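You operate a simulated robot arm through the tools that you are given. There is no shell and no other tool. Be economical: measure what you need, move in short steps, check, and stop when the job is done.

The job below is to be done with a simulated two-armed robot. You get a single attempt, and the scene is never put back.

TASK
Set the gauge to the width of clay piece A7 and lock it.
Fine: stand A7 between the jaws, close the slide on it, tighten the wing nut, put A7 back; hold the gauge still with your other hand as you work. Set down upright: ribbed clay piece.

Only the result counts: the job must be done as asked and must still hold three seconds after the hand-in. Knocking over, shifting, dropping, spilling or breaking anything else fails it.

THE ROBOT
Two 7-joint arms with two-finger parallel grippers on one trunk, on a base that drives. Base frame: it is fixed to the floor where the robot stands at the start and does not move with it; the origin is under the middle of the robot, x ahead of it, y to its left, z up; the surface under the hand at the start is at about z = 80. Lengths are in cm, angles in rad, forces in N, time in s.
The left shoulder is at the start at [6, 14.3, 92.6], the right one opposite. With the tool pointing down near the work surface each hand reaches from about 32 to 74 cm from the robot's upright axis, wherever it stands, measured 20 degrees to its own side. Places, roughly: black-handled tray [-150, 225, 75]; clasp lever of the blue mould [90, -60, 90]; clasp lever of the grey mould [80, -30, 90]; clay extruder plunger [90, -100, 80]; gap between the gauge's jaws [50, 0, 80]; pin of the green comb holder [90, 60, 80]; pin of the red comb holder [90, 30, 80]; plaster slab with the red grip [-125, 150, 75]; plaster slab with the yellow grip [-125, 125, 75]; push rod of the blue mould [90, -60, 80]; push rod of the grey mould [90, -30, 80]; red slide of the gauge [50, -10, 80]; ribbed clay piece [-150, 150, 75]; white rod [-150, 175, 75]; wing nut of the gauge [50, -10, 80]; wing nut of the green comb holder [90, 70, 90]. Payload 1.57 kg a hand.
The tool frame of a hand sits at the grasp point between the pads (the TCP): z along the fingers, y along the line on which they close. The tips reach 3 cm beyond it. Largest opening 11 cm; finger width 2.4, thickness 1.2; the body of the gripper, 4.8 by 11.2 cm, starts 7.8 cm behind the TCP.
Orientation is told as [roll, pitch, yaw] about the base's x, y, z axes, in that order, counted from this pose: with the fingers straight down and closing along the base's y, the tool's x points along the base's -x, its y along +y and its z along -z.

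THE INTERFACE
- The arms move only by the tool nudge_tool. It takes "left_targets", "right_targets" or both (then of equal length, played together; a hand with none holds still); each is a list of rows, each a list of 3 entries, a list of its own where there are three numbers: the gripper command, from -1 (shut) to 1 (fully open), values between in proportion, then the shift along the base's x, y, z in units of 30 mm (1.0 is 30 mm), then the turn, a rotation vector about the base's x, y, z in units of 4 degrees (1.0 is 4 degrees). In form: [[gripper, [tx, ty, tz], [ax, ay, az]], ...]. A call has 1 to 12 rows; each row shifts and turns the commanded pose from where the row before left it. A call with a number of a shift or a turn outside -1 to 1 is refused whole. Each row takes 0.2 s and may step no farther than 5 cm and 0.15 rad from the row before; otherwise, or with a gripper value out of range, the whole call is refused. A pose out of reach is approached as far as the arm can. The call stops where the force on the tool passes 40 N (or 10 N more than at its start, if that is more) or the arm is blocked; 0.2 s more then pass. Each finger travels about 4.5 cm/s and halts on what it meets, pressing with about 26 N; the grip force reading is that of the motor and also rises with nothing between the fingers. The clock runs only during rows and for 0.2 s after the last one: add rows that do not move to give the fingers time. The reply holds the time, the measured pose of the TCP, the force on the tool along the base axes, the opening and the grip force, in the units named above and with some noise, with the torque about the TCP (base axes, N m) and any sound that the robot's microphone picked up.
- Cameras (640 x 400 px; columns grow to the right, rows downward): "scene" is now at [3.54, -1.26, 154.61]; the picture's right is [-0.08, -1.00, 0.00], its down [-0.80, 0.06, -0.59] and it looks along [0.59, -0.05, -0.81] (base axes); focal length 253 px, centre (320, 200). "left" rides on the left gripper at [7, -1.6, -14.1] in its tool frame; the picture's right is [0.23, 0.97, 0.00], its down [-0.85, 0.20, -0.48] and it looks along [-0.47, 0.11, 0.88] (tool axes); focal length 222 px, centre (320, 200). "right" rides on the right gripper at [7, 1.6, -14.1] in its tool frame; the picture's right is [-0.23, 0.97, 0.00], its down [-0.86, -0.20, -0.48] and it looks along [-0.47, -0.11, 0.88] (tool axes); focal length 222 px, centre (320, 200). There is no depth. A picture from a camera that has moved, and an enlarged one, comes with that camera's place and axes in the base frame and with its lens. The place of the scene camera against the robot may be out by one fixed shift of up to 2.5 cm in any direction.
- snapshot(camera): a new picture of that camera. It takes no simulated time.
- move_column(by): slides the trunk up (or, below 0, down) by that many cm; the arms and the scene camera ride with it, the base frame stays. It gives what a move gives, with no picture.
- roll_base(legs): drives the robot by 1 to 6 legs, each [ahead, left, turn to the left] in cm, cm and rad, along the robot's own axes; the way and the turn of a leg run together, so that a leg with both is an arc; at most 150 cm and 3.142 rad a leg. The arms and the cameras ride along, it lands a little off, and it stops where it bumps. It gives what a move gives.
- turn_head(pan, tilt): turns the head with the scene camera to pan (to the left, within 1.501 rad either way) and tilt (down, from -0.506 to 1.204), counted from straight ahead of the robot. It gives what a move gives.
- enlarge(camera, box): a new picture of the part [left, top, right, bottom] of that camera's present view, enlarged. It takes no simulated time.
- hand_in(): hands the job in; it is judged then, once.

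Go step by step. Nothing tells you exact positions but the pictures and the camera data: compare them with the known pose of the tool, close in by small moves and look again before you grip or let go. The budget is 120 turns and 108 pictures, counting those below and the enlarged ones. Unless the task says otherwise, let go and move clear before handing in, and close with one line.

The tools are called after "Request:" by a JSON object that holds its "fn" and its "kwargs". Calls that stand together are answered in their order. nudge_tool: Moves the arms, as the interface text tells. Its arguments: {"type":"object","properties":{"left_targets":{"type":"array"},"right_targets":{"type":"array"}},"required":[]} The other tools are called the same way: move_column (by) slides the trunk up or down; roll_base (legs) drives the base; turn_head (pan, tilt) turns the head that bears the scene camera; snapshot (camera) takes a picture; enlarge (camera, box) takes an enlarged picture of a part of a camera's view; hand_in () hands the job in.

At the start:

```text
time_s: 0.0
left_position: [44.15, 13.57, 109.58]
left_tool_rot: [0.0, 0.0, -0.001]
left_wrist_force: [-0.1, 0.4, 0.1]
left_torque: [0.02, 0.01, 0.01]
left_width: 11.04
left_gripper_force: 0.1
right_position: [41.07, -21.13, 106.75]
right_tool_rot: [0.0, -0.001, 0.0]
right_wrist_force: [0.0, 0.5, 0.2]
right_torque: [0.02, -0.05, 0.0]
right_width: 11.01
right_gripper_force: 0.1
trunk travel left (down, up): [-52.5, 6.5]
robot x, y, heading: [0.2, 0.01, 0.002]
head pan, tilt: [-0.08, 0.937]
```

scene: 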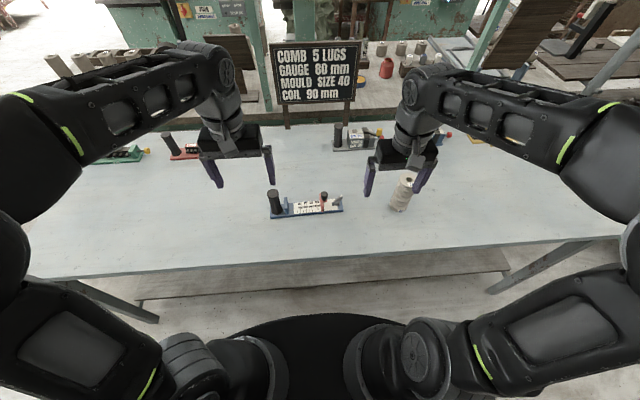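
right: 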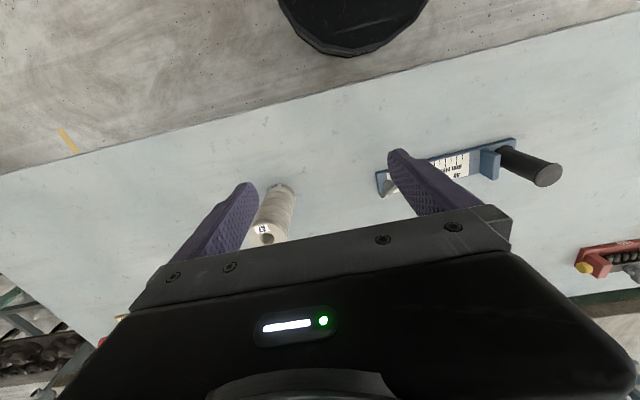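
left: 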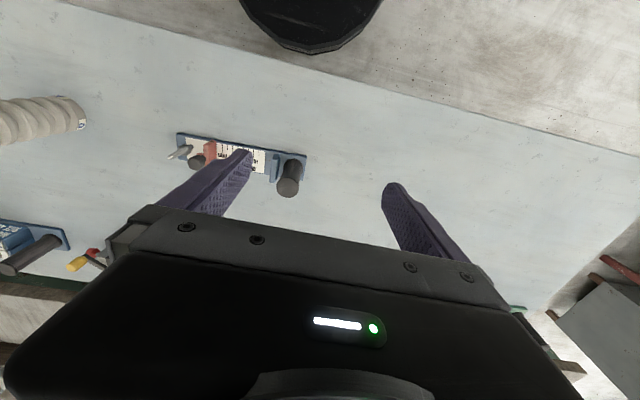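

I see the gauge ahead on the table and a pale clay piece to its right, with a label on its top. I'll read the labels and look at the gauge up close first.

Request:
{"fn": "enlarge", "kwargs": {"camera": "right", "box": [220, 170, 320, 250]}}

Request:
{"fn": "enlarge", "kwargs": {"camera": "scene", "box": [240, 160, 440, 240]}}

Request:
{"fn": "enlarge", "kwargs": {"camera": "left", "box": [140, 110, 340, 220]}}

```text
5.00 times, centred on (270, 210) of right
camera zoom: at [34.0, -19.4, 120.9], right [0.23, 0.97, 0.0], down [0.86, -0.2, 0.48], along [0.47, -0.11, -0.88], focal length 1111 px, centre (570, 150)
```

zoom: 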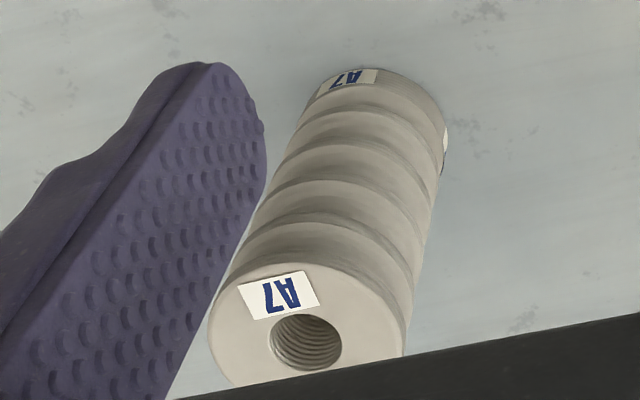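

```text
3.20 times, centred on (340, 200) of scene
camera zoom: at [3.54, -1.26, 154.61], right [-0.08, -1.0, 0.0], down [-0.8, 0.06, -0.59], along [0.59, -0.05, -0.81], focal length 809 px, centre (256, 200)
```

zoom: 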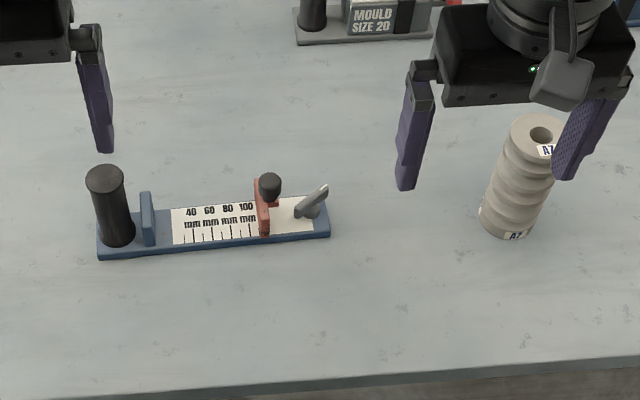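

```text
3.20 times, centred on (240, 165) of left
camera zoom: at [36.98, 11.94, 123.69], right [-0.23, 0.97, 0.0], down [0.85, 0.2, 0.48], along [0.47, 0.11, -0.88], focal length 711 px, centre (576, 312)
```

zoom: 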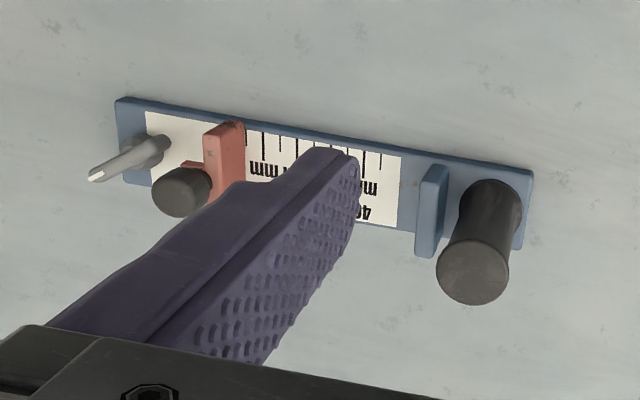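

A7 stands near (52.5, -32), about 15 cm tall. The gauge bar runs along y at x≈54, with its black handle at about (53.6, 10.4). I'll take closer looks at the slide and lock, and at the far station.

Request:
{"fn": "enlarge", "kwargs": {"camera": "scene", "box": [300, 180, 350, 220]}}

Request:
{"fn": "enlarge", "kwargs": {"camera": "left", "box": [160, 120, 230, 180]}}

Request:
{"fn": "enlarge", "kwargs": {"camera": "scene", "box": [376, 160, 426, 220]}}

```text
10.00 times, centred on (325, 200) of scene
camera zoom: at [3.54, -1.26, 154.61], right [-0.08, -1.0, 0.0], down [-0.8, 0.06, -0.59], along [0.59, -0.05, -0.81], focal length 2528 px, centre (270, 200)
```

zoom: 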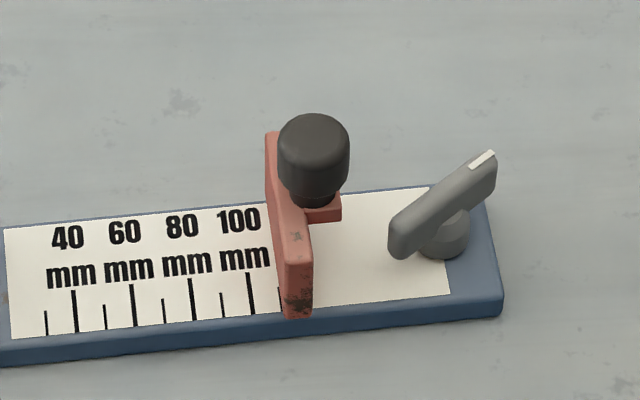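

```text
6.67 times, centred on (195, 150) of left
camera zoom: at [36.98, 11.94, 123.69], right [-0.23, 0.97, 0.0], down [0.85, 0.2, 0.48], along [0.47, 0.11, -0.88], focal length 1481 px, centre (1153, 533)
```

zoom: 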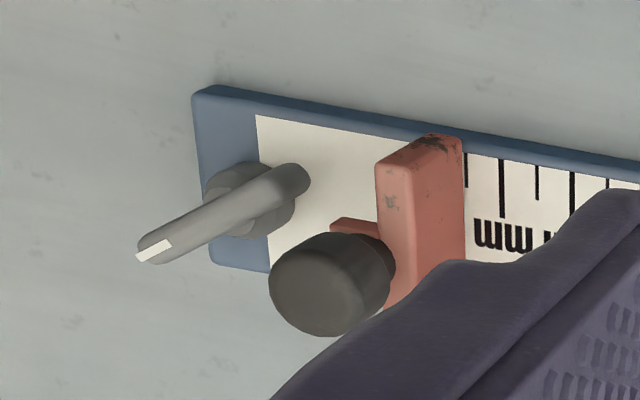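

```text
6.67 times, centred on (401, 190) of scene
camera zoom: at [3.54, -1.26, 154.61], right [-0.08, -1.0, 0.0], down [-0.8, 0.06, -0.59], along [0.59, -0.05, -0.81], focal length 1685 px, centre (-220, 267)
```

zoom: 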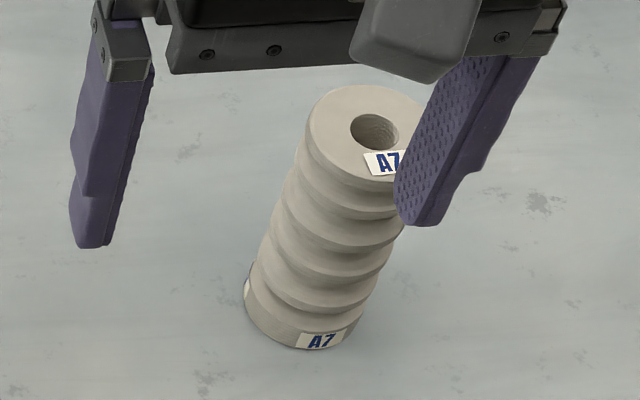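

The slide carries a black knob, and the lock is the grey lever with the white mark, at about (55, -10.4). I'll turn both hands to close along x. The left goes over the black handle and the right over A7.

Request:
{"fn": "nudge_tool", "kwargs": {"left_targets": [[1, [0.14, -0.04, 0], [0, 0, -1]], [1, [0.14, -0.04, 0], [0, 0, -1]], [1, [0.14, -0.04, 0], [0, 0, -1]], [1, [0.14, -0.04, 0], [0, 0, -1]], [1, [0.14, -0.04, 0], [0, 0, -1]], [1, [0.14, -0.04, 0], [0, 0, -1]], [1, [0.14, -0.04, 0], [0, 0, -1]], [1, [0.14, -0.04, 0], [0, 0, -1]], [1, [0.14, -0.04, 0], [0, 0, -1]], [1, [0.14, -0.04, 0], [0, 0, -1]], [1, [0.14, -0.04, 0], [0, 0, -1]], [1, [0.14, -0.04, 0], [0, 0, -1]]], "right_targets": [[1, [0.16, -0.15, 0], [0, 0, 1]], [1, [0.16, -0.15, 0], [0, 0, 1]], [1, [0.16, -0.15, 0], [0, 0, 1]], [1, [0.16, -0.15, 0], [0, 0, 1]], [1, [0.16, -0.15, 0], [0, 0, 1]], [1, [0.16, -0.15, 0], [0, 0, 1]], [1, [0.16, -0.15, 0], [0, 0, 1]], [1, [0.16, -0.15, 0], [0, 0, 1]], [1, [0.16, -0.15, 0], [0, 0, 1]], [1, [0.16, -0.15, 0], [0, 0, 1]], [1, [0.16, -0.15, 0], [0, 0, 1]], [1, [0.16, -0.15, 0], [0, 0, 1]]]}}

Request:
{"fn": "nudge_tool", "kwargs": {"left_targets": [[1, [0.14, -0.04, 0], [0, 0, -1]], [1, [0.14, -0.04, 0], [0, 0, -1]], [1, [0.14, -0.04, 0], [0, 0, -1]], [1, [0.14, -0.04, 0], [0, 0, -1]], [1, [0.14, -0.04, 0], [0, 0, -1]], [1, [0.14, -0.04, 0], [0, 0, -1]], [1, [0.14, -0.04, 0], [0, 0, -1]], [1, [0.14, -0.04, 0], [0, 0, -1]], [1, [0.14, -0.04, 0], [0, 0, -1]], [1, [0.14, -0.04, 0], [0, 0, -1]], [1, [0, 0, 0], [0, 0, -0.5]]], "right_targets": [[1, [0.16, -0.15, 0], [0, 0, 1]], [1, [0.16, -0.15, 0], [0, 0, 1]], [1, [0.16, -0.15, 0], [0, 0, 1]], [1, [0.16, -0.15, 0], [0, 0, 1]], [1, [0.16, -0.15, 0], [0, 0, 1]], [1, [0.16, -0.15, 0], [0, 0, 1]], [1, [0.16, -0.15, 0], [0, 0, 1]], [1, [0.16, -0.15, 0], [0, 0, 1]], [1, [0.16, -0.15, 0], [0, 0, 1]], [1, [0.16, -0.15, 0], [0, 0, 1]], [1, [0.16, -0.15, 0], [0, 0, 0.5]]]}}

Request:
{"fn": "snapshot", "kwargs": {"camera": "scene"}}

Request:
{"fn": "snapshot", "kwargs": {"camera": "right"}}

Request:
{"fn": "snapshot", "kwargs": {"camera": "left"}}

```text
time_s: 2.6
left_position: [49.28, 12.17, 109.61]
left_tool_rot: [-0.001, 0.0, -0.84]
left_wrist_force: [0.3, 0.3, 0.1]
left_torque: [-0.04, 0.02, 0.02]
left_width: 11.0
left_gripper_force: 0.1
right_position: [46.78, -26.47, 106.75]
right_tool_rot: [0.0, 0.0, 0.839]
right_wrist_force: [-0.2, -0.5, 0.6]
right_torque: [-0.02, 0.01, 0.04]
right_width: 11.0
right_gripper_force: 0.0
trunk travel left (down, up): [-52.5, 6.5]
robot x, y, heading: [0.11, 0.18, -0.003]
head pan, tilt: [-0.08, 0.937]
```

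```text
time_s: 5.0
left_position: [52.68, 10.9, 109.67]
left_tool_rot: [0.006, -0.003, -1.43]
left_wrist_force: [1.0, 0.0, -0.5]
left_torque: [0.01, -0.02, 0.0]
left_width: 11.01
left_gripper_force: 0.0
left hand out of reach, approached as far as the arm can: row 8, 10
right_position: [52.12, -31.4, 106.75]
right_tool_rot: [0.0, 0.0, 1.572]
right_wrist_force: [-0.6, -0.6, -0.5]
right_torque: [0.03, 0.02, 0.02]
right_width: 11.01
right_gripper_force: 0.0
trunk travel left (down, up): [-52.5, 6.5]
robot x, y, heading: [-0.04, -0.38, -0.002]
head pan, tilt: [-0.08, 0.937]
```

```text
98 pictures are left
camera scene: at [3.57, -1.27, 154.61], right [-0.08, -1.0, 0.0], down [-0.8, 0.07, -0.59], along [0.59, -0.05, -0.81], focal length 253 px, centre (320, 200)
```

scene: 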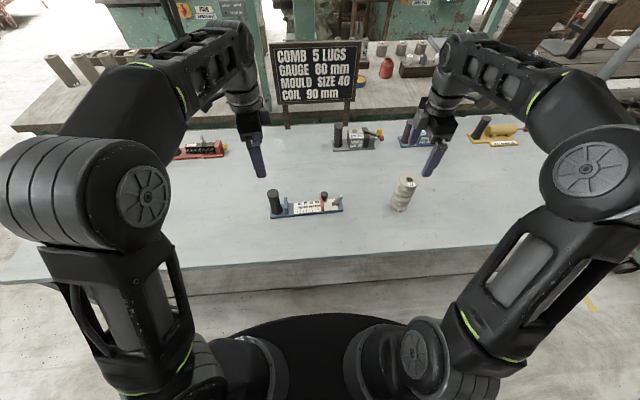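

```text
97 pictures are left
camera right: at [50.34, -38.37, 120.89], right [-0.97, 0.23, 0.0], down [0.2, 0.86, 0.48], along [0.11, 0.47, -0.88], focal length 222 px, centre (320, 200)
```

right: 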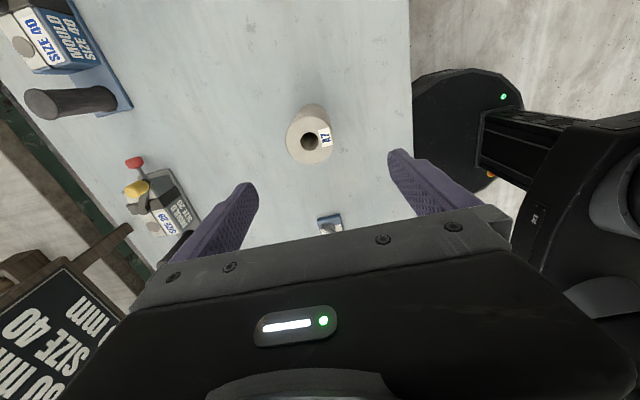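

```text
96 pictures are left
camera left: at [49.78, 17.8, 123.61], right [0.93, 0.36, 0.0], down [0.31, -0.82, 0.48], along [0.18, -0.45, -0.88], focal length 222 px, centre (320, 200)
```

left: 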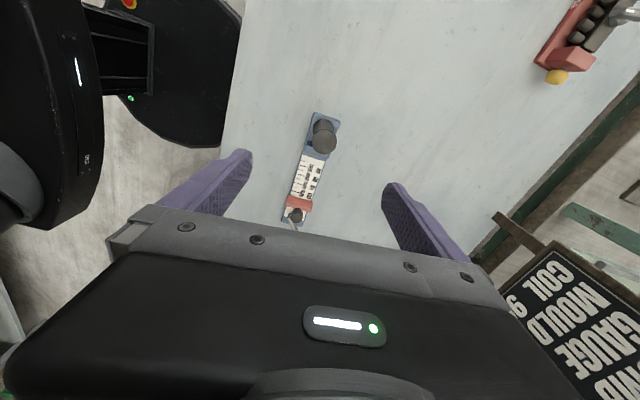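

A7's top is at about (53.1, -32.2) and the handle is at about (53.4, 10.7). I'll tilt the left hand outward and lower it towards the handle while the right comes down around A7.

Request:
{"fn": "nudge_tool", "kwargs": {"left_targets": [[1, [0, 0, -0.2], [-1, 0, 0]], [1, [0, 0, -0.2], [-1, 0, 0]], [1, [0, 0, -0.2], [-1, 0, 0]], [1, [0, 0, -0.2], [-1, 0, 0]], [1, [0, 0, -0.2], [-1, 0, 0]], [1, [0, 0, -0.2], [-1, 0, 0]], [1, [0, 0, -0.2], [-1, 0, 0]], [1, [0, 0, -0.2], [0, 0, 0]]], "right_targets": [[1, [0.15, -0.12, 0], [0, 0, 0]], [1, [0.15, -0.12, 0], [0, 0, 0]], [1, [0, 0, -0.75], [0, 0, 0]], [1, [0, 0, -0.75], [0, 0, 0]], [1, [0, 0, -0.75], [0, 0, 0]], [1, [0, 0, -0.75], [0, 0, 0]], [1, [0, 0, -0.75], [0, 0, 0]], [1, [0, 0, -0.75], [0, 0, 0]]]}}

Request:
{"fn": "snapshot", "kwargs": {"camera": "left"}}

Request:
{"fn": "snapshot", "kwargs": {"camera": "right"}}

Request:
{"fn": "snapshot", "kwargs": {"camera": "scene"}}

```text
time_s: 6.8
left_position: [52.47, 11.16, 104.74]
left_tool_rot: [-0.068, -0.486, -1.413]
left_wrist_force: [0.0, 0.3, 0.3]
left_torque: [0.0, -0.03, 0.02]
left_width: 10.99
left_gripper_force: 0.0
right_position: [52.77, -32.14, 93.09]
right_tool_rot: [0.0, 0.001, 1.572]
right_wrist_force: [0.6, -0.5, -0.2]
right_torque: [-0.02, 0.0, -0.02]
right_width: 11.01
right_gripper_force: 0.0
trunk travel left (down, up): [-52.5, 6.5]
robot x, y, heading: [0.02, -0.11, -0.002]
head pan, tilt: [-0.08, 0.937]
```

```text
95 pictures are left
camera left: at [49.72, 23.74, 113.98], right [0.93, 0.32, -0.17], down [0.31, -0.5, 0.81], along [0.18, -0.81, -0.56], focal length 222 px, centre (320, 200)
```

left: 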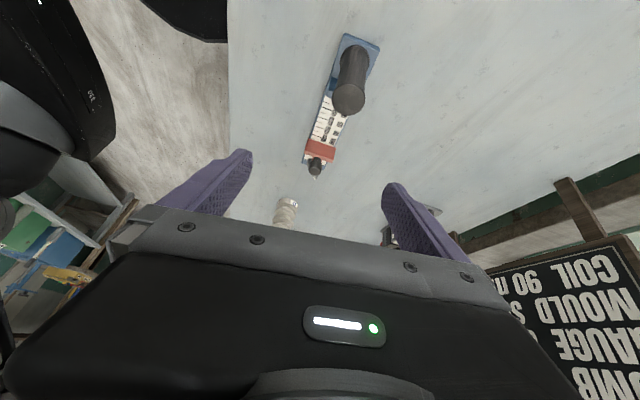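

```text
94 pictures are left
camera right: at [51.04, -39.1, 107.25], right [-0.97, 0.23, 0.0], down [0.2, 0.86, 0.48], along [0.11, 0.47, -0.88], focal length 222 px, centre (320, 200)
```

right: 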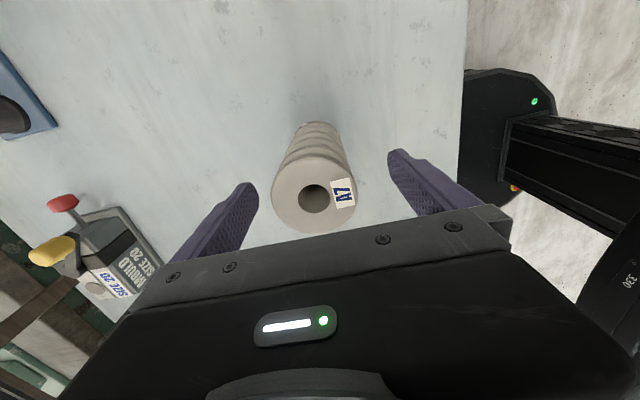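

```text
93 pictures are left
camera scene: at [3.59, -1.29, 154.61], right [-0.08, -1.0, 0.0], down [-0.8, 0.07, -0.59], along [0.59, -0.05, -0.81], focal length 253 px, centre (320, 200)
```

scene: 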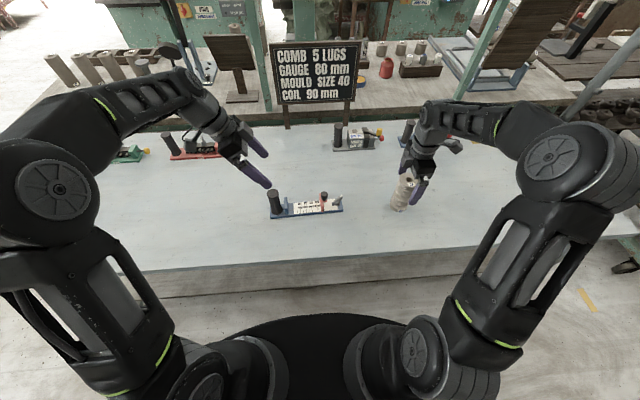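

A7's axis is at about (53.1, -32.1) with its top near 93.5, centred between the right fingers. I'll bring the right hand down and close it on A7, and lower the left over the handle.

Request:
{"fn": "nudge_tool", "kwargs": {"left_targets": [[1, [0.15, -0.1, -0.6], [0, 0, 0]], [1, [0.15, -0.1, -0.6], [0, 0, 0]], [1, [0, 0, -0.6], [0, 0, 0]], [1, [0, 0, -0.6], [0, 0, 0]], [1, [0, 0, -0.6], [0, 0, 0]], [1, [0, 0, -0.6], [0, 0, 0]], [1, [0, 0, -0.4], [0, 0, 0]], [1, [0, 0, 0], [0, 0, 0]], [1, [0, 0, 0], [0, 0, 0]], [1, [0, 0, 0], [0, 0, 0]]], "right_targets": [[1, [0.12, 0, -0.45], [0, 0, 0]], [1, [0, 0, -0.45], [0, 0, 0]], [1, [0, 0, 0], [0, 0, 0]], [-1, [0, 0, 0], [0, 0, 0]], [-1, [0, 0, 0], [0, 0, 0]], [-1, [0, 0, 0], [0, 0, 0]], [-1, [0, 0, 0], [0, 0, 0]], [-1, [0, 0, 0], [0, 0, 0]], [-1, [0, 0, 0], [0, 0, 0]], [-1, [0, 0, 0], [0, 0, 0]]]}}

Request:
{"fn": "snapshot", "kwargs": {"camera": "left"}}

Request:
{"fn": "snapshot", "kwargs": {"camera": "right"}}

```text
time_s: 9.0
left_position: [53.41, 10.57, 92.67]
left_tool_rot: [-0.071, -0.485, -1.411]
left_wrist_force: [-0.9, -0.3, -0.2]
left_torque: [0.0, 0.01, 0.03]
left_width: 11.02
left_gripper_force: 0.1
right_position: [53.23, -31.97, 90.33]
right_tool_rot: [0.001, 0.0, 1.571]
right_wrist_force: [-1.1, 0.3, 0.4]
right_torque: [0.01, 0.09, 0.02]
right_width: 5.97
right_gripper_force: 25.2
trunk travel left (down, up): [-52.5, 6.5]
robot x, y, heading: [-0.12, 0.15, -0.004]
head pan, tilt: [-0.08, 0.937]
```

```text
92 pictures are left
camera left: at [50.61, 23.15, 101.95], right [0.93, 0.32, -0.17], down [0.31, -0.5, 0.81], along [0.18, -0.81, -0.56], focal length 222 px, centre (320, 200)
```

left: 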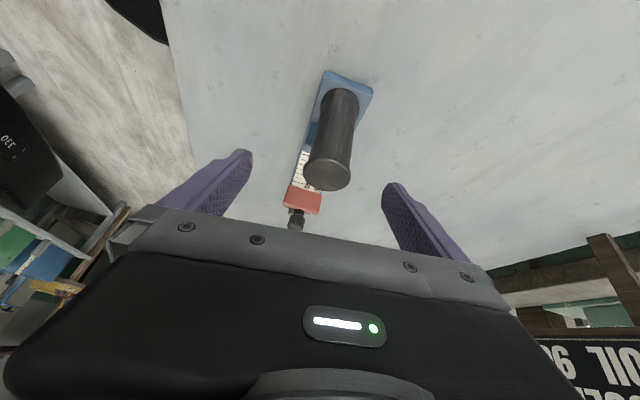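

```text
91 pictures are left
camera right: at [51.49, -38.97, 104.56], right [-0.97, 0.23, 0.0], down [0.2, 0.86, 0.48], along [0.11, 0.47, -0.88], focal length 222 px, centre (320, 200)
```

right: 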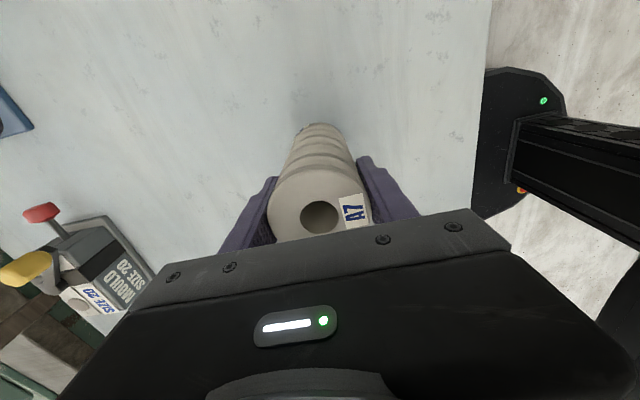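

A7 is gripped (width 5.97) and its home pose is TCP (53.23, -31.97, 90.33). Next I'll lift it and lower the left hand to handle height.

Request:
{"fn": "nudge_tool", "kwargs": {"left_targets": [[1, [0.1, -0.06, -0.4], [0, 0, 0]], [1, [0, 0, -0.4], [0, 0, 0]], [1, [0, 0, -0.4], [0, 0, 0]], [1, [0, 0, -0.2], [0, 0, 0]], [1, [0, 0, 0], [0, 0, 0]], [1, [0, 0, 0], [0, 0, 0]]], "right_targets": [[-1, [0, 0, 0.3], [0, 0, 0]], [-1, [0, 0, 0.6], [0, 0, 0]], [-1, [0, 0, 0.6], [0, 0, 0]], [-1, [0, 0, 0.8], [0, 0, 0]], [-1, [0, 0, 0.8], [0, 0, 0]], [-1, [0, 0, 0.5], [0, 0, 0]]]}}

Request:
{"fn": "snapshot", "kwargs": {"camera": "left"}}

Request:
{"fn": "enlarge", "kwargs": {"camera": "scene", "box": [220, 120, 440, 240]}}

Request:
{"fn": "snapshot", "kwargs": {"camera": "right"}}

```text
time_s: 10.4
left_position: [53.89, 10.31, 88.69]
left_tool_rot: [-0.07, -0.484, -1.412]
left_wrist_force: [-0.1, -0.2, -0.3]
left_torque: [-0.03, 0.0, 0.01]
left_width: 11.01
left_gripper_force: 0.1
right_position: [53.24, -31.99, 101.24]
right_tool_rot: [-0.001, 0.001, 1.572]
right_wrist_force: [0.4, 0.0, -5.5]
right_torque: [0.01, 0.0, -0.01]
right_width: 5.98
right_gripper_force: 26.0
trunk travel left (down, up): [-52.5, 6.5]
robot x, y, heading: [0.02, 0.01, -0.004]
head pan, tilt: [-0.08, 0.937]
```

```text
90 pictures are left
camera left: at [51.02, 22.97, 97.88], right [0.93, 0.32, -0.17], down [0.31, -0.5, 0.81], along [0.18, -0.81, -0.56], focal length 222 px, centre (320, 200)
```

left: 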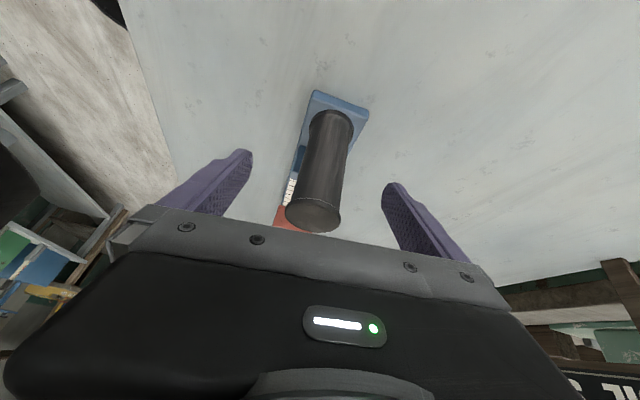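

```text
2.91 times, centred on (330, 180) of scene
camera zoom: at [3.58, -1.29, 154.61], right [-0.08, -1.0, 0.0], down [-0.8, 0.07, -0.59], along [0.59, -0.05, -0.81], focal length 735 px, centre (291, 258)
```

zoom: 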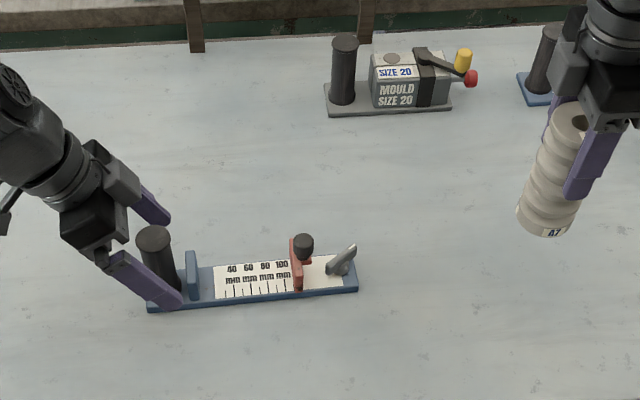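

```text
88 pictures are left
camera right: at [51.52, -39.04, 115.44], right [-0.97, 0.23, 0.0], down [0.2, 0.86, 0.48], along [0.11, 0.47, -0.88], focal length 222 px, centre (320, 200)
```

right: 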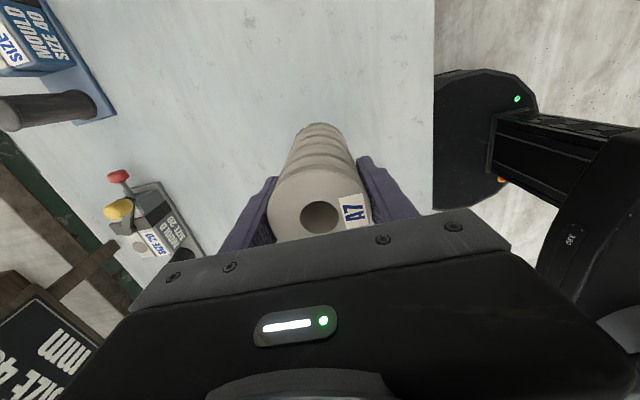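

The handle is centred between the left fingers, so I'll close the left hand on it.

Request:
{"fn": "nudge_tool", "kwargs": {"left_targets": [[0.3, [0, 0, 0], [0, 0, 0]], [0, [0, 0, 0], [0, 0, 0]], [-0.2, [0, 0, 0], [0, 0, 0]], [-0.3, [0, 0, 0], [0, 0, 0]], [-0.4, [0, 0, 0], [0, 0, 0]], [-0.6, [0, 0, 0], [0, 0, 0]], [-1, [0, 0, 0], [0, 0, 0]], [-1, [0, 0, 0], [0, 0, 0]], [-1, [0, 0, 0], [0, 0, 0]]]}}

Request:
{"fn": "enlarge", "kwargs": {"camera": "scene", "box": [220, 120, 440, 240]}}

Request:
{"fn": "snapshot", "kwargs": {"camera": "left"}}

```text
time_s: 12.4
left_position: [53.89, 10.22, 88.74]
left_tool_rot: [-0.07, -0.485, -1.413]
left_wrist_force: [2.8, -0.6, 5.6]
left_torque: [-0.01, -0.52, -0.01]
left_width: 3.33
left_gripper_force: 25.7
right_position: [53.23, -32.03, 101.22]
right_tool_rot: [-0.001, 0.002, 1.572]
right_wrist_force: [-0.1, -0.5, -6.0]
right_torque: [0.02, 0.0, 0.0]
right_width: 6.0
right_gripper_force: 25.8
trunk travel left (down, up): [-52.5, 6.5]
robot x, y, heading: [0.08, -0.02, -0.004]
head pan, tilt: [-0.08, 0.937]
```

```text
2.91 times, centred on (330, 180) of scene
camera zoom: at [3.6, -1.3, 154.61], right [-0.08, -1.0, 0.0], down [-0.8, 0.07, -0.59], along [0.59, -0.05, -0.81], focal length 735 px, centre (291, 258)
```

zoom: 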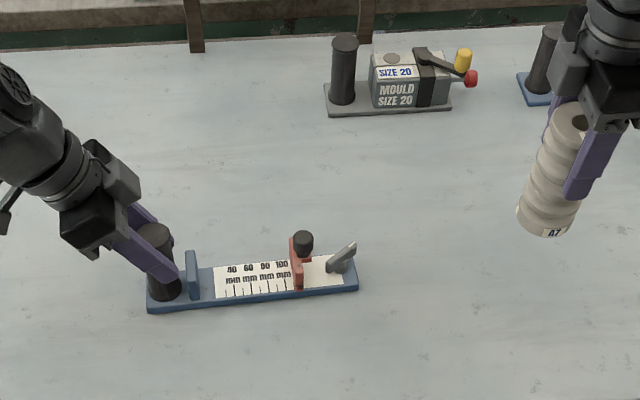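

```text
86 pictures are left
camera left: at [51.06, 22.96, 97.93], right [0.93, 0.32, -0.16], down [0.31, -0.5, 0.81], along [0.18, -0.81, -0.56], focal length 222 px, centre (320, 200)
```

left: 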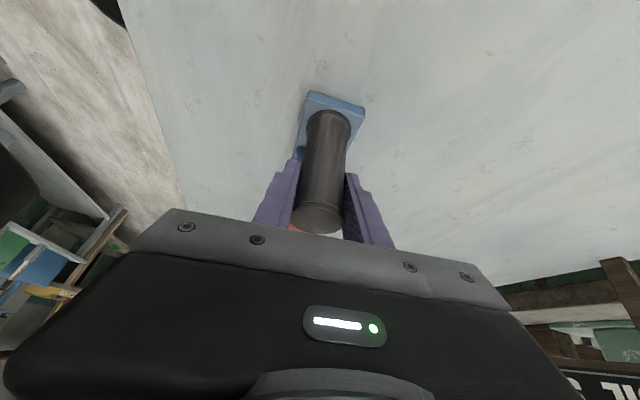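

The left hand holds the gauge, which didn't move. Now I'll carry A7 over the gap between the jaws, aiming finally for about (54.0, 2.6).

Request:
{"fn": "nudge_tool", "kwargs": {"right_targets": [[-1, [0.02, 0.5, 0], [0, 0, 0]], [-1, [0.02, 0.9, 0], [0, 0, 0]], [-1, [0.02, 0.9, 0], [0, 0, 0]], [-1, [0.02, 0.9, 0], [0, 0, 0]], [-1, [0.02, 0.9, 0], [0, 0, 0]], [-1, [0.02, 0.9, 0], [0, 0, 0]], [-1, [0.02, 0.9, 0], [0, 0, 0]], [-1, [0.02, 0.9, 0], [0, 0, 0]], [-1, [0.02, 0.9, 0], [0, 0, 0]], [-1, [0.02, 0.9, 0], [0, 0, 0]], [-1, [0.02, 0.9, 0], [0, 0, 0]], [-1, [0.02, 0.4, 0], [0, 0, 0]]]}}

Request:
{"fn": "enlarge", "kwargs": {"camera": "scene", "box": [240, 130, 380, 230]}}

Request:
{"fn": "snapshot", "kwargs": {"camera": "right"}}

Request:
{"fn": "snapshot", "kwargs": {"camera": "left"}}

```text
time_s: 15.0
left_position: [53.91, 10.29, 88.67]
left_tool_rot: [-0.068, -0.485, -1.414]
left_wrist_force: [2.3, 0.3, 8.5]
left_torque: [-0.32, -0.59, -0.22]
left_width: 3.3
left_gripper_force: 26.1
right_position: [53.98, -2.26, 101.34]
right_tool_rot: [-0.001, 0.0, 1.569]
right_wrist_force: [0.0, -0.2, -6.4]
right_torque: [-0.02, 0.02, 0.01]
right_width: 5.99
right_gripper_force: 26.4
trunk travel left (down, up): [-52.5, 6.5]
robot x, y, heading: [-0.15, -0.26, -0.003]
head pan, tilt: [-0.08, 0.937]
```

```text
4.00 times, centred on (310, 180) of scene
camera zoom: at [3.55, -1.28, 154.61], right [-0.08, -1.0, 0.0], down [-0.8, 0.07, -0.59], along [0.59, -0.05, -0.81], focal length 1011 px, centre (360, 280)
```

zoom: 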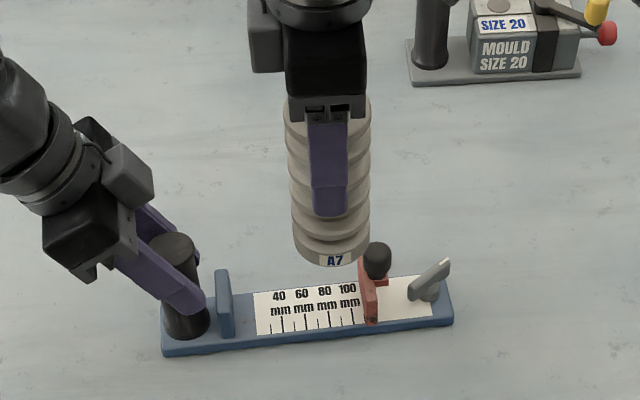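

```text
84 pictures are left
camera right: at [52.3, -9.22, 115.59], right [-0.97, 0.23, 0.0], down [0.2, 0.85, 0.48], along [0.11, 0.47, -0.88], focal length 222 px, centre (320, 200)
```

right: 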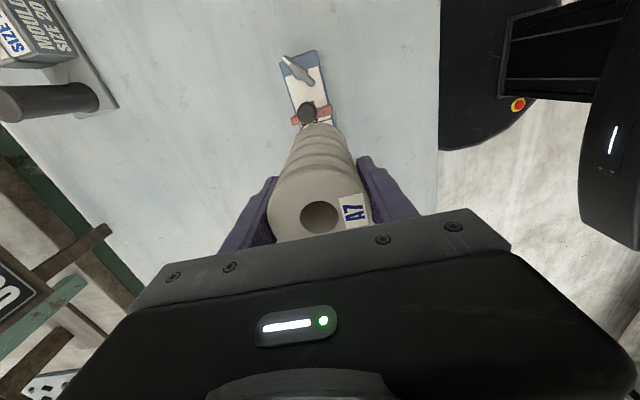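

```text
83 pictures are left
camera left: at [51.01, 22.96, 97.92], right [0.93, 0.32, -0.17], down [0.31, -0.5, 0.81], along [0.18, -0.81, -0.56], focal length 222 px, centre (320, 200)
```

left: 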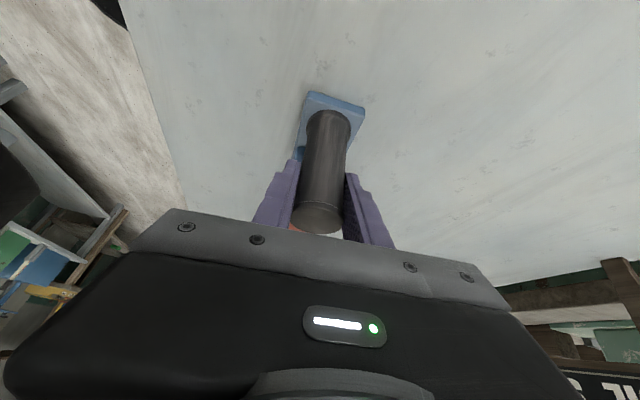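

A7 hangs plumb over the gauge. The fixed jaw face is at y≈6.4 and the slide face at y≈-5.0. I'll move A7 to y≈2.8 and lower it most of the way.

Request:
{"fn": "nudge_tool", "kwargs": {"right_targets": [[-1, [0, 0.6, 0], [0, 0, 0]], [-1, [0, 0.6, 0], [0, 0, 0]], [-1, [0, 0.47, 0], [0, 0, 0]], [-1, [0, 0, -0.5], [0, 0, 0]], [-1, [0, 0, -0.6], [0, 0, 0]], [-1, [0, 0, -0.6], [0, 0, 0]], [-1, [0, 0, -0.5], [0, 0, 0]], [-1, [0, 0, -0.4], [0, 0, 0]], [-1, [0, 0, 0], [0, 0, 0]]]}}

Request:
{"fn": "enlarge", "kwargs": {"camera": "scene", "box": [260, 160, 350, 220]}}

Request:
{"fn": "snapshot", "kwargs": {"camera": "right"}}

```text
time_s: 17.0
left_position: [53.75, 10.28, 88.73]
left_tool_rot: [-0.067, -0.486, -1.412]
left_wrist_force: [0.9, -1.6, 10.1]
left_torque: [-0.07, -0.35, -0.17]
left_width: 3.32
left_gripper_force: 26.0
right_position: [54.17, 2.64, 93.52]
right_tool_rot: [-0.001, 0.001, 1.57]
right_wrist_force: [0.1, -0.8, -5.2]
right_torque: [0.0, -0.04, -0.03]
right_width: 6.0
right_gripper_force: 26.2
trunk travel left (down, up): [-52.5, 6.5]
robot x, y, heading: [0.01, 0.03, -0.005]
head pan, tilt: [-0.08, 0.937]
```

```text
6.67 times, centred on (305, 190) of scene
camera zoom: at [3.52, -1.29, 154.61], right [-0.08, -1.0, 0.0], down [-0.8, 0.07, -0.59], along [0.59, -0.05, -0.81], focal length 1685 px, centre (420, 267)
```

zoom: 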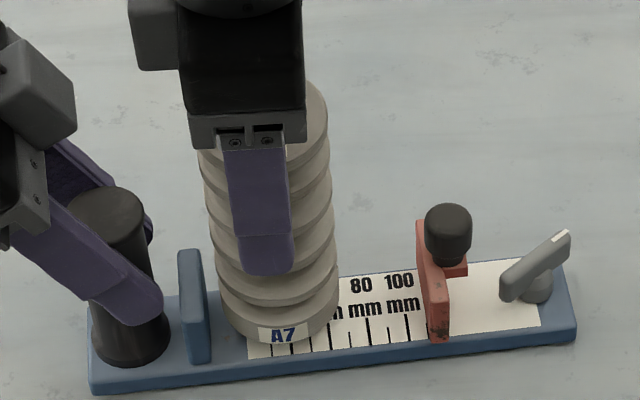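

```text
81 pictures are left
camera right: at [52.45, -4.36, 107.7], right [-0.97, 0.23, 0.0], down [0.2, 0.86, 0.48], along [0.11, 0.47, -0.88], focal length 222 px, centre (320, 200)
```

right: 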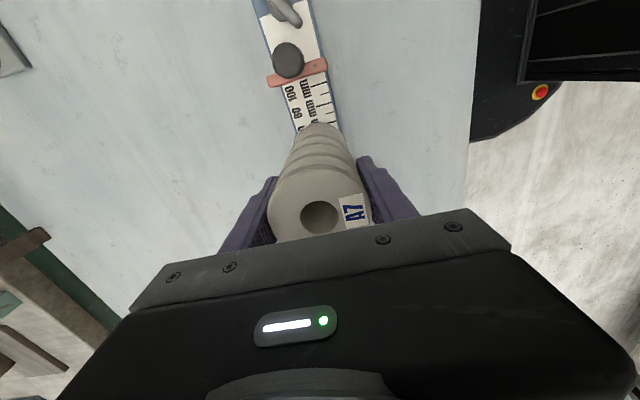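

A7 hangs just over the bar with a small gap to the fixed jaw. I'll lower it gently to contact.

Request:
{"fn": "nudge_tool", "kwargs": {"right_targets": [[-1, [0, 0, -0.2], [0, 0, 0]], [-1, [0, 0, -0.15], [0, 0, 0]], [-1, [0, 0, -0.1], [0, 0, 0]], [-1, [0, 0, 0], [0, 0, 0]]]}}

Request:
{"fn": "enlarge", "kwargs": {"camera": "scene", "box": [280, 190, 330, 220]}}

```text
time_s: 18.0
left_position: [53.76, 10.32, 88.67]
left_tool_rot: [-0.069, -0.486, -1.414]
left_wrist_force: [1.1, -1.5, 8.0]
left_torque: [-0.09, -0.36, -0.16]
left_width: 3.34
left_gripper_force: 26.2
right_position: [54.09, 2.65, 92.12]
right_tool_rot: [0.0, -0.001, 1.57]
right_wrist_force: [-0.5, 0.4, -5.9]
right_torque: [0.02, 0.0, -0.02]
right_width: 6.0
right_gripper_force: 26.0
trunk travel left (down, up): [-52.5, 6.5]
robot x, y, heading: [0.19, -0.09, 0.003]
head pan, tilt: [-0.08, 0.937]
```

```text
12.80 times, centred on (305, 205) of scene
camera zoom: at [3.53, -1.29, 154.61], right [-0.08, -1.0, 0.0], down [-0.8, 0.07, -0.59], along [0.59, -0.05, -0.81], focal length 3236 px, centre (512, 136)
```

zoom: 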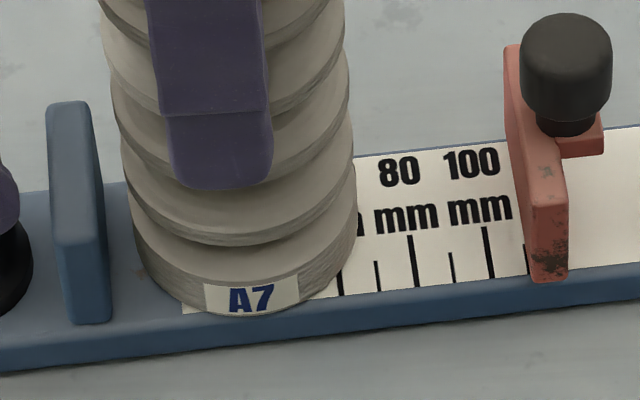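

Still a few millimetres above the bar, with about 0.8 cm to the jaw. I'll shift slightly towards the jaw and go on down.

Request:
{"fn": "nudge_tool", "kwargs": {"right_targets": [[-1, [0, 0.13, 0], [0, 0, 0]], [-1, [0, 0, -0.06], [0, 0, 0]], [-1, [0, 0, -0.06], [0, 0, 0]], [-1, [0, 0, 0], [0, 0, 0]]]}}

```text
time_s: 19.0
left_position: [53.69, 10.29, 88.7]
left_tool_rot: [-0.069, -0.484, -1.412]
left_wrist_force: [1.8, -3.6, -0.3]
left_torque: [0.1, -1.35, -0.22]
left_width: 3.36
left_gripper_force: 25.6
right_position: [54.01, 3.05, 92.08]
right_tool_rot: [-0.004, -0.002, 1.57]
right_wrist_force: [-1.9, -0.2, 16.5]
right_torque: [-0.18, 0.79, 0.03]
right_width: 5.98
right_gripper_force: 26.1
trunk travel left (down, up): [-52.5, 6.5]
robot x, y, heading: [0.03, -0.26, 0.006]
head pan, tilt: [-0.08, 0.937]
```

A7 touches the bar, with 16 N pushing up. I'll relieve the press a little and open slowly.

Request:
{"fn": "nudge_tool", "kwargs": {"right_targets": [[-1, [0, 0, 0.06], [0, 0, 0]], [-1, [0, 0, 0], [0, 0, 0]], [0.1, [0, 0, 0], [0, 0, 0]], [0.2, [0, 0, 0], [0, 0, 0]], [0.4, [0, 0, 0], [0, 0, 0]], [0.6, [0, 0, 0], [0, 0, 0]], [0.6, [0, 0, 0], [0, 0, 0]], [0.6, [0, 0, 0], [0, 0, 0]]]}}

Request:
{"fn": "enlarge", "kwargs": {"camera": "scene", "box": [260, 160, 350, 220]}}

Request:
{"fn": "snapshot", "kwargs": {"camera": "right"}}

```text
time_s: 20.8
left_position: [53.77, 10.42, 88.68]
left_tool_rot: [-0.069, -0.486, -1.412]
left_wrist_force: [0.0, -0.8, 3.1]
left_torque: [-0.25, -0.26, -0.17]
left_width: 3.3
left_gripper_force: 25.9
right_position: [54.16, 3.04, 92.0]
right_tool_rot: [0.0, -0.001, 1.57]
right_wrist_force: [0.7, -0.1, 1.1]
right_torque: [-0.02, 0.01, 0.02]
right_width: 8.82
right_gripper_force: 0.1
trunk travel left (down, up): [-52.5, 6.5]
robot x, y, heading: [-0.1, -0.17, 0.003]
head pan, tilt: [-0.08, 0.937]
```

```text
6.67 times, centred on (305, 190) of scene
camera zoom: at [3.52, -1.28, 154.61], right [-0.08, -1.0, 0.0], down [-0.8, 0.07, -0.59], along [0.59, -0.05, -0.81], focal length 1685 px, centre (420, 267)
```

zoom: 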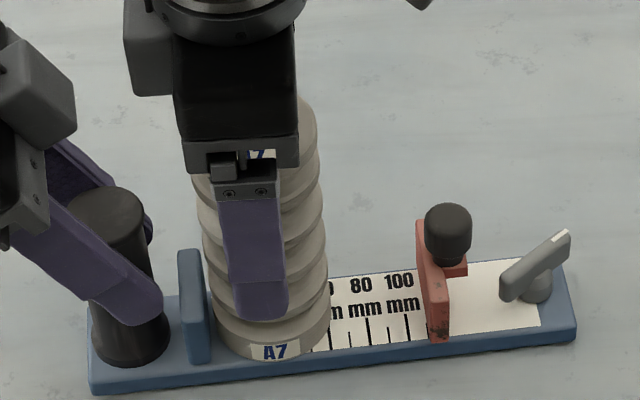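

```text
78 pictures are left
camera right: at [52.4, -3.95, 106.24], right [-0.97, 0.23, 0.0], down [0.2, 0.86, 0.48], along [0.11, 0.47, -0.88], focal length 222 px, centre (320, 200)
```

right: 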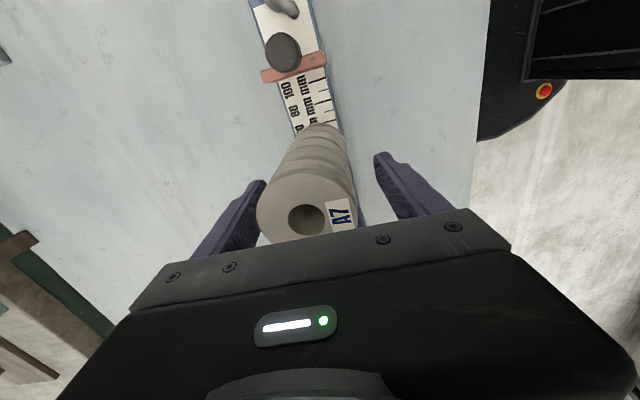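

A7 stands free on the bar, though its top sits slightly to +x in the fingers. I'll open fully and raise the hand, then check how it stands.

Request:
{"fn": "nudge_tool", "kwargs": {"right_targets": [[1, [0.1, 0, 0], [0, 0, 0]], [1, [0.1, 0, 0], [0, 0, 0]], [1, [0, 0, 0], [0, 0, 0]], [1, [0, 0, 0.5], [0, 0, 0]], [1, [0, 0, 0.6], [0, 0, 0]], [1, [0, 0, 0.8], [0, 0, 0]], [1, [0, -0.2, 0.8], [0, 0, 0]], [1, [0, -0.8, 0.4], [0, 0, 0]], [1, [0, -0.8, 0], [0, 0, 0]], [1, [0, -0.8, 0], [0, 0, 0]], [1, [0, -0.8, 0], [0, 0, 0]]]}}

Request:
{"fn": "snapshot", "kwargs": {"camera": "right"}}

Request:
{"fn": "enlarge", "kwargs": {"camera": "scene", "box": [260, 160, 350, 220]}}

```text
time_s: 23.2
left_position: [53.9, 10.32, 88.62]
left_tool_rot: [-0.069, -0.485, -1.413]
left_wrist_force: [0.2, -2.4, 3.4]
left_torque: [0.61, -0.28, -0.03]
left_width: 3.33
left_gripper_force: 25.7
right_position: [54.83, -7.08, 101.38]
right_tool_rot: [0.0, 0.0, 1.57]
right_wrist_force: [-0.4, 0.5, -0.1]
right_torque: [0.0, -0.01, 0.0]
right_width: 11.0
right_gripper_force: 0.0
trunk travel left (down, up): [-52.5, 6.5]
robot x, y, heading: [0.11, -0.17, 0.002]
head pan, tilt: [-0.08, 0.937]
```

```text
77 pictures are left
camera right: at [53.08, -14.14, 115.53], right [-0.97, 0.23, 0.0], down [0.2, 0.85, 0.48], along [0.11, 0.47, -0.88], focal length 222 px, centre (320, 200)
```

right: 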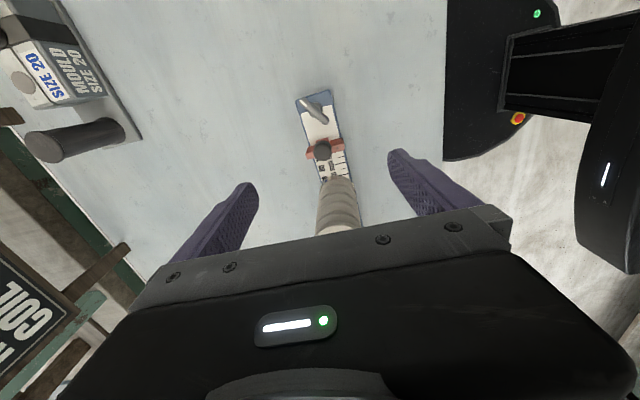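

```text
6.67 times, centred on (305, 190) of scene
camera zoom: at [3.53, -1.29, 154.61], right [-0.08, -1.0, 0.0], down [-0.8, 0.06, -0.59], along [0.59, -0.05, -0.81], focal length 1685 px, centre (420, 267)
```

zoom: 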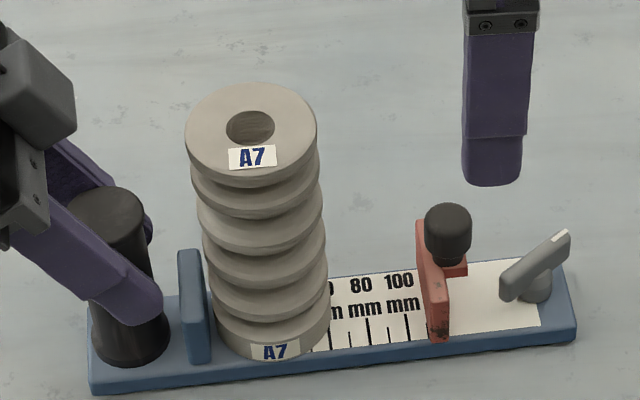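

A7 stands upright between the jaws. I'll zoom on the slide and lever from the right camera to measure them.

Request:
{"fn": "enlarge", "kwargs": {"camera": "right", "box": [270, 80, 370, 190]}}

```text
3.64 times, centred on (320, 135) of right
camera zoom: at [53.08, -14.14, 115.53], right [-0.97, 0.23, 0.0], down [0.2, 0.85, 0.48], along [0.11, 0.47, -0.88], focal length 808 px, centre (320, 436)
```

zoom: 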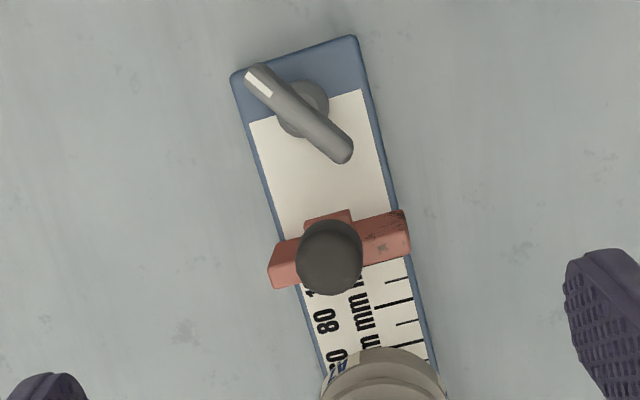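

The knob axis is at about (54.65, -5.9), top near 87.5. The lever runs from (53.4, -8.6) to its marked tip at (55.8, -12.0). I'll close the right fingers and come down just behind the knob, above the lever.

Request:
{"fn": "nudge_tool", "kwargs": {"right_targets": [[-1, [0, -0.34, 0], [0, 0, 0]], [-1, [0, -0.34, 0], [0, 0, 0]], [-1, [0, 0, 0], [0, 0, 0]], [-1, [0, 0, 0], [0, 0, 0]], [-1, [0, 0, 0], [0, 0, 0]], [-1, [0, 0, 0], [0, 0, 0]], [-1, [0, 0, -0.8], [0, 0, 0]], [-1, [0, 0, -0.9], [0, 0, 0]], [-1, [0, 0, -0.9], [0, 0, 0]], [-1, [0, 0, -0.6], [0, 0, 0]], [-1, [0, 0, -0.4], [0, 0, 0]], [-1, [0, 0, 0], [0, 0, 0]]]}}

Request:
{"fn": "enlarge", "kwargs": {"camera": "scene", "box": [270, 160, 360, 220]}}

Request:
{"fn": "snapshot", "kwargs": {"camera": "right"}}

```text
time_s: 25.8
left_position: [53.75, 10.42, 88.73]
left_tool_rot: [-0.069, -0.486, -1.41]
left_wrist_force: [-0.2, -0.5, 4.1]
left_torque: [0.02, -0.29, -0.15]
left_width: 3.33
left_gripper_force: 26.0
right_position: [54.81, -9.17, 90.6]
right_tool_rot: [0.001, 0.001, 1.573]
right_wrist_force: [0.1, 1.0, 0.1]
right_torque: [0.01, 0.01, 0.04]
right_width: 0.0
right_gripper_force: 21.4
trunk travel left (down, up): [-52.5, 6.5]
robot x, y, heading: [-0.42, -0.14, 0.002]
head pan, tilt: [-0.08, 0.937]
```

```text
6.67 times, centred on (315, 190) of scene
camera zoom: at [3.52, -1.27, 154.61], right [-0.08, -1.0, 0.0], down [-0.8, 0.06, -0.59], along [0.59, -0.05, -0.81], focal length 1685 px, centre (353, 267)
```

zoom: 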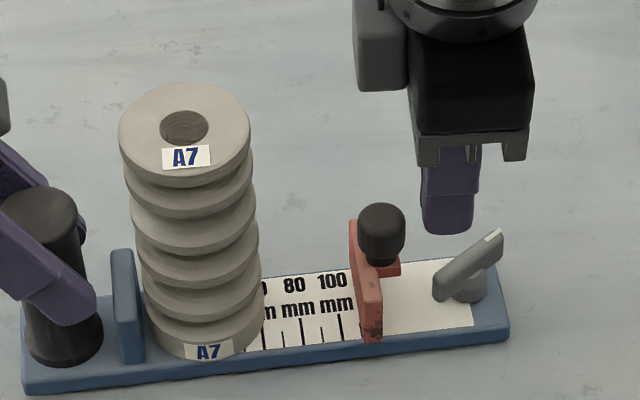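

```text
73 pictures are left
camera right: at [53.05, -16.22, 104.72], right [-0.97, 0.23, 0.0], down [0.2, 0.85, 0.48], along [0.11, 0.47, -0.88], focal length 222 px, centre (320, 200)
```

right: 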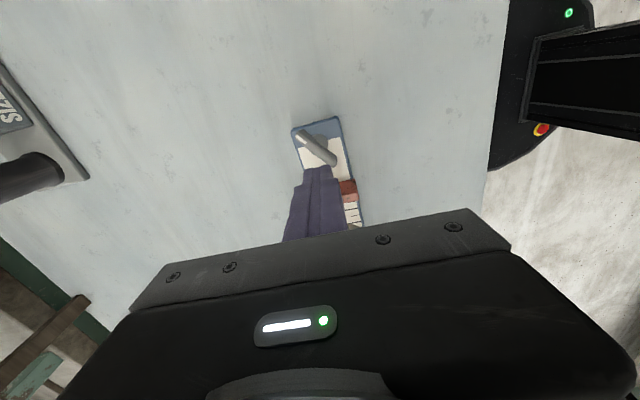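

The fingers are aligned behind the knob. I'll lower them to about 88.4 and push the slide 4.5 cm towards A7.

Request:
{"fn": "nudge_tool", "kwargs": {"right_targets": [[-1, [0, 0, -0.4], [0, 0, 0]], [-1, [0, 0, -0.33], [0, 0, 0]], [-1, [0, 0, 0], [0, 0, 0]], [-1, [0, 0.2, 0], [0, 0, 0]], [-1, [0, 0.2, 0], [0, 0, 0]], [-1, [0, 0.2, 0], [0, 0, 0]], [-1, [0, 0.2, 0], [0, 0, 0]], [-1, [0, 0.2, 0], [0, 0, 0]], [-1, [0, 0.2, 0], [0, 0, 0]], [-1, [0, 0.2, 0], [0, 0, 0]], [-1, [0, 0.1, 0], [0, 0, 0]]]}}

Request:
{"fn": "enlarge", "kwargs": {"camera": "scene", "box": [270, 160, 360, 220]}}

```text
time_s: 28.2
left_position: [53.87, 10.23, 88.69]
left_tool_rot: [-0.068, -0.486, -1.413]
left_wrist_force: [0.7, 1.5, 2.8]
left_torque: [0.18, -0.3, 0.02]
left_width: 3.34
left_gripper_force: 26.6
right_position: [54.64, -4.51, 88.47]
right_tool_rot: [-0.001, 0.001, 1.571]
right_wrist_force: [-0.8, -2.3, 1.9]
right_torque: [-0.04, 0.03, 0.01]
right_width: 0.01
right_gripper_force: 21.3
trunk travel left (down, up): [-52.5, 6.5]
robot x, y, heading: [0.45, 0.04, -0.0]
head pan, tilt: [-0.08, 0.937]
```

```text
6.67 times, centred on (315, 190) of scene
camera zoom: at [3.52, -1.27, 154.62], right [-0.08, -1.0, 0.0], down [-0.8, 0.07, -0.59], along [0.59, -0.05, -0.81], focal length 1685 px, centre (353, 267)
```

zoom: 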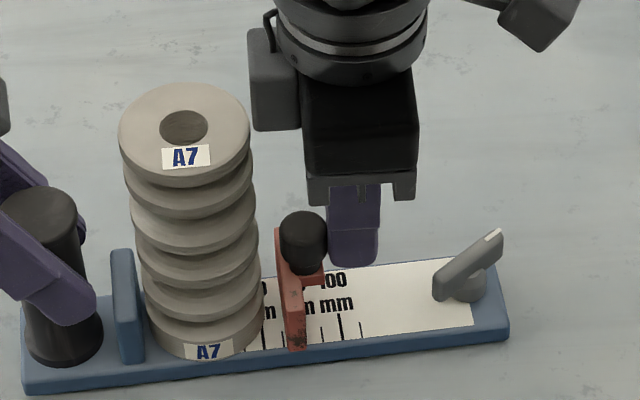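

The slide moves freely, with about 1 cm left to A7. I'll keep pushing in small steps.

Request:
{"fn": "nudge_tool", "kwargs": {"right_targets": [[-1, [0, 0.1, 0], [0, 0, 0]], [-1, [0, 0.1, 0], [0, 0, 0]], [-1, [0, 0.1, 0], [0, 0, 0]], [-1, [0, 0.1, 0], [0, 0, 0]], [-1, [0, 0, 0], [0, 0, 0]]]}}

Request:
{"fn": "enlarge", "kwargs": {"camera": "scene", "box": [270, 170, 330, 220]}}

```text
time_s: 29.4
left_position: [53.88, 10.46, 88.76]
left_tool_rot: [-0.069, -0.486, -1.412]
left_wrist_force: [0.4, 4.0, 3.6]
left_torque: [-0.17, -0.24, -0.03]
left_width: 3.34
left_gripper_force: 26.1
right_position: [54.75, -3.56, 88.36]
right_tool_rot: [0.0, 0.0, 1.569]
right_wrist_force: [-1.5, -5.4, -2.3]
right_torque: [-0.12, 0.02, 0.06]
right_width: 0.0
right_gripper_force: 21.3
trunk travel left (down, up): [-52.5, 6.5]
robot x, y, heading: [0.33, 0.02, -0.002]
head pan, tilt: [-0.08, 0.937]
```

```text
8.00 times, centred on (300, 195) of scene
camera zoom: at [3.53, -1.29, 154.61], right [-0.08, -1.0, 0.0], down [-0.8, 0.07, -0.59], along [0.59, -0.05, -0.81], focal length 2022 px, centre (480, 240)
```

zoom: 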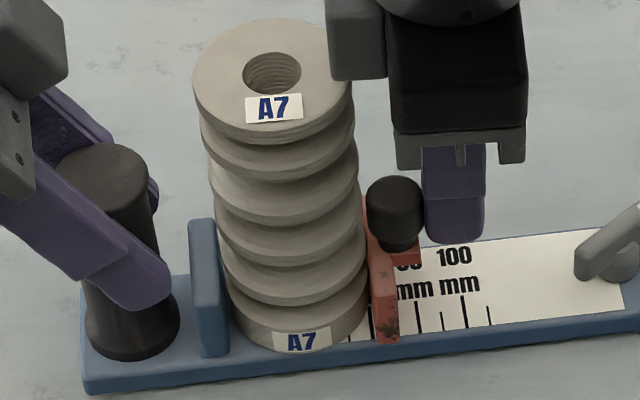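

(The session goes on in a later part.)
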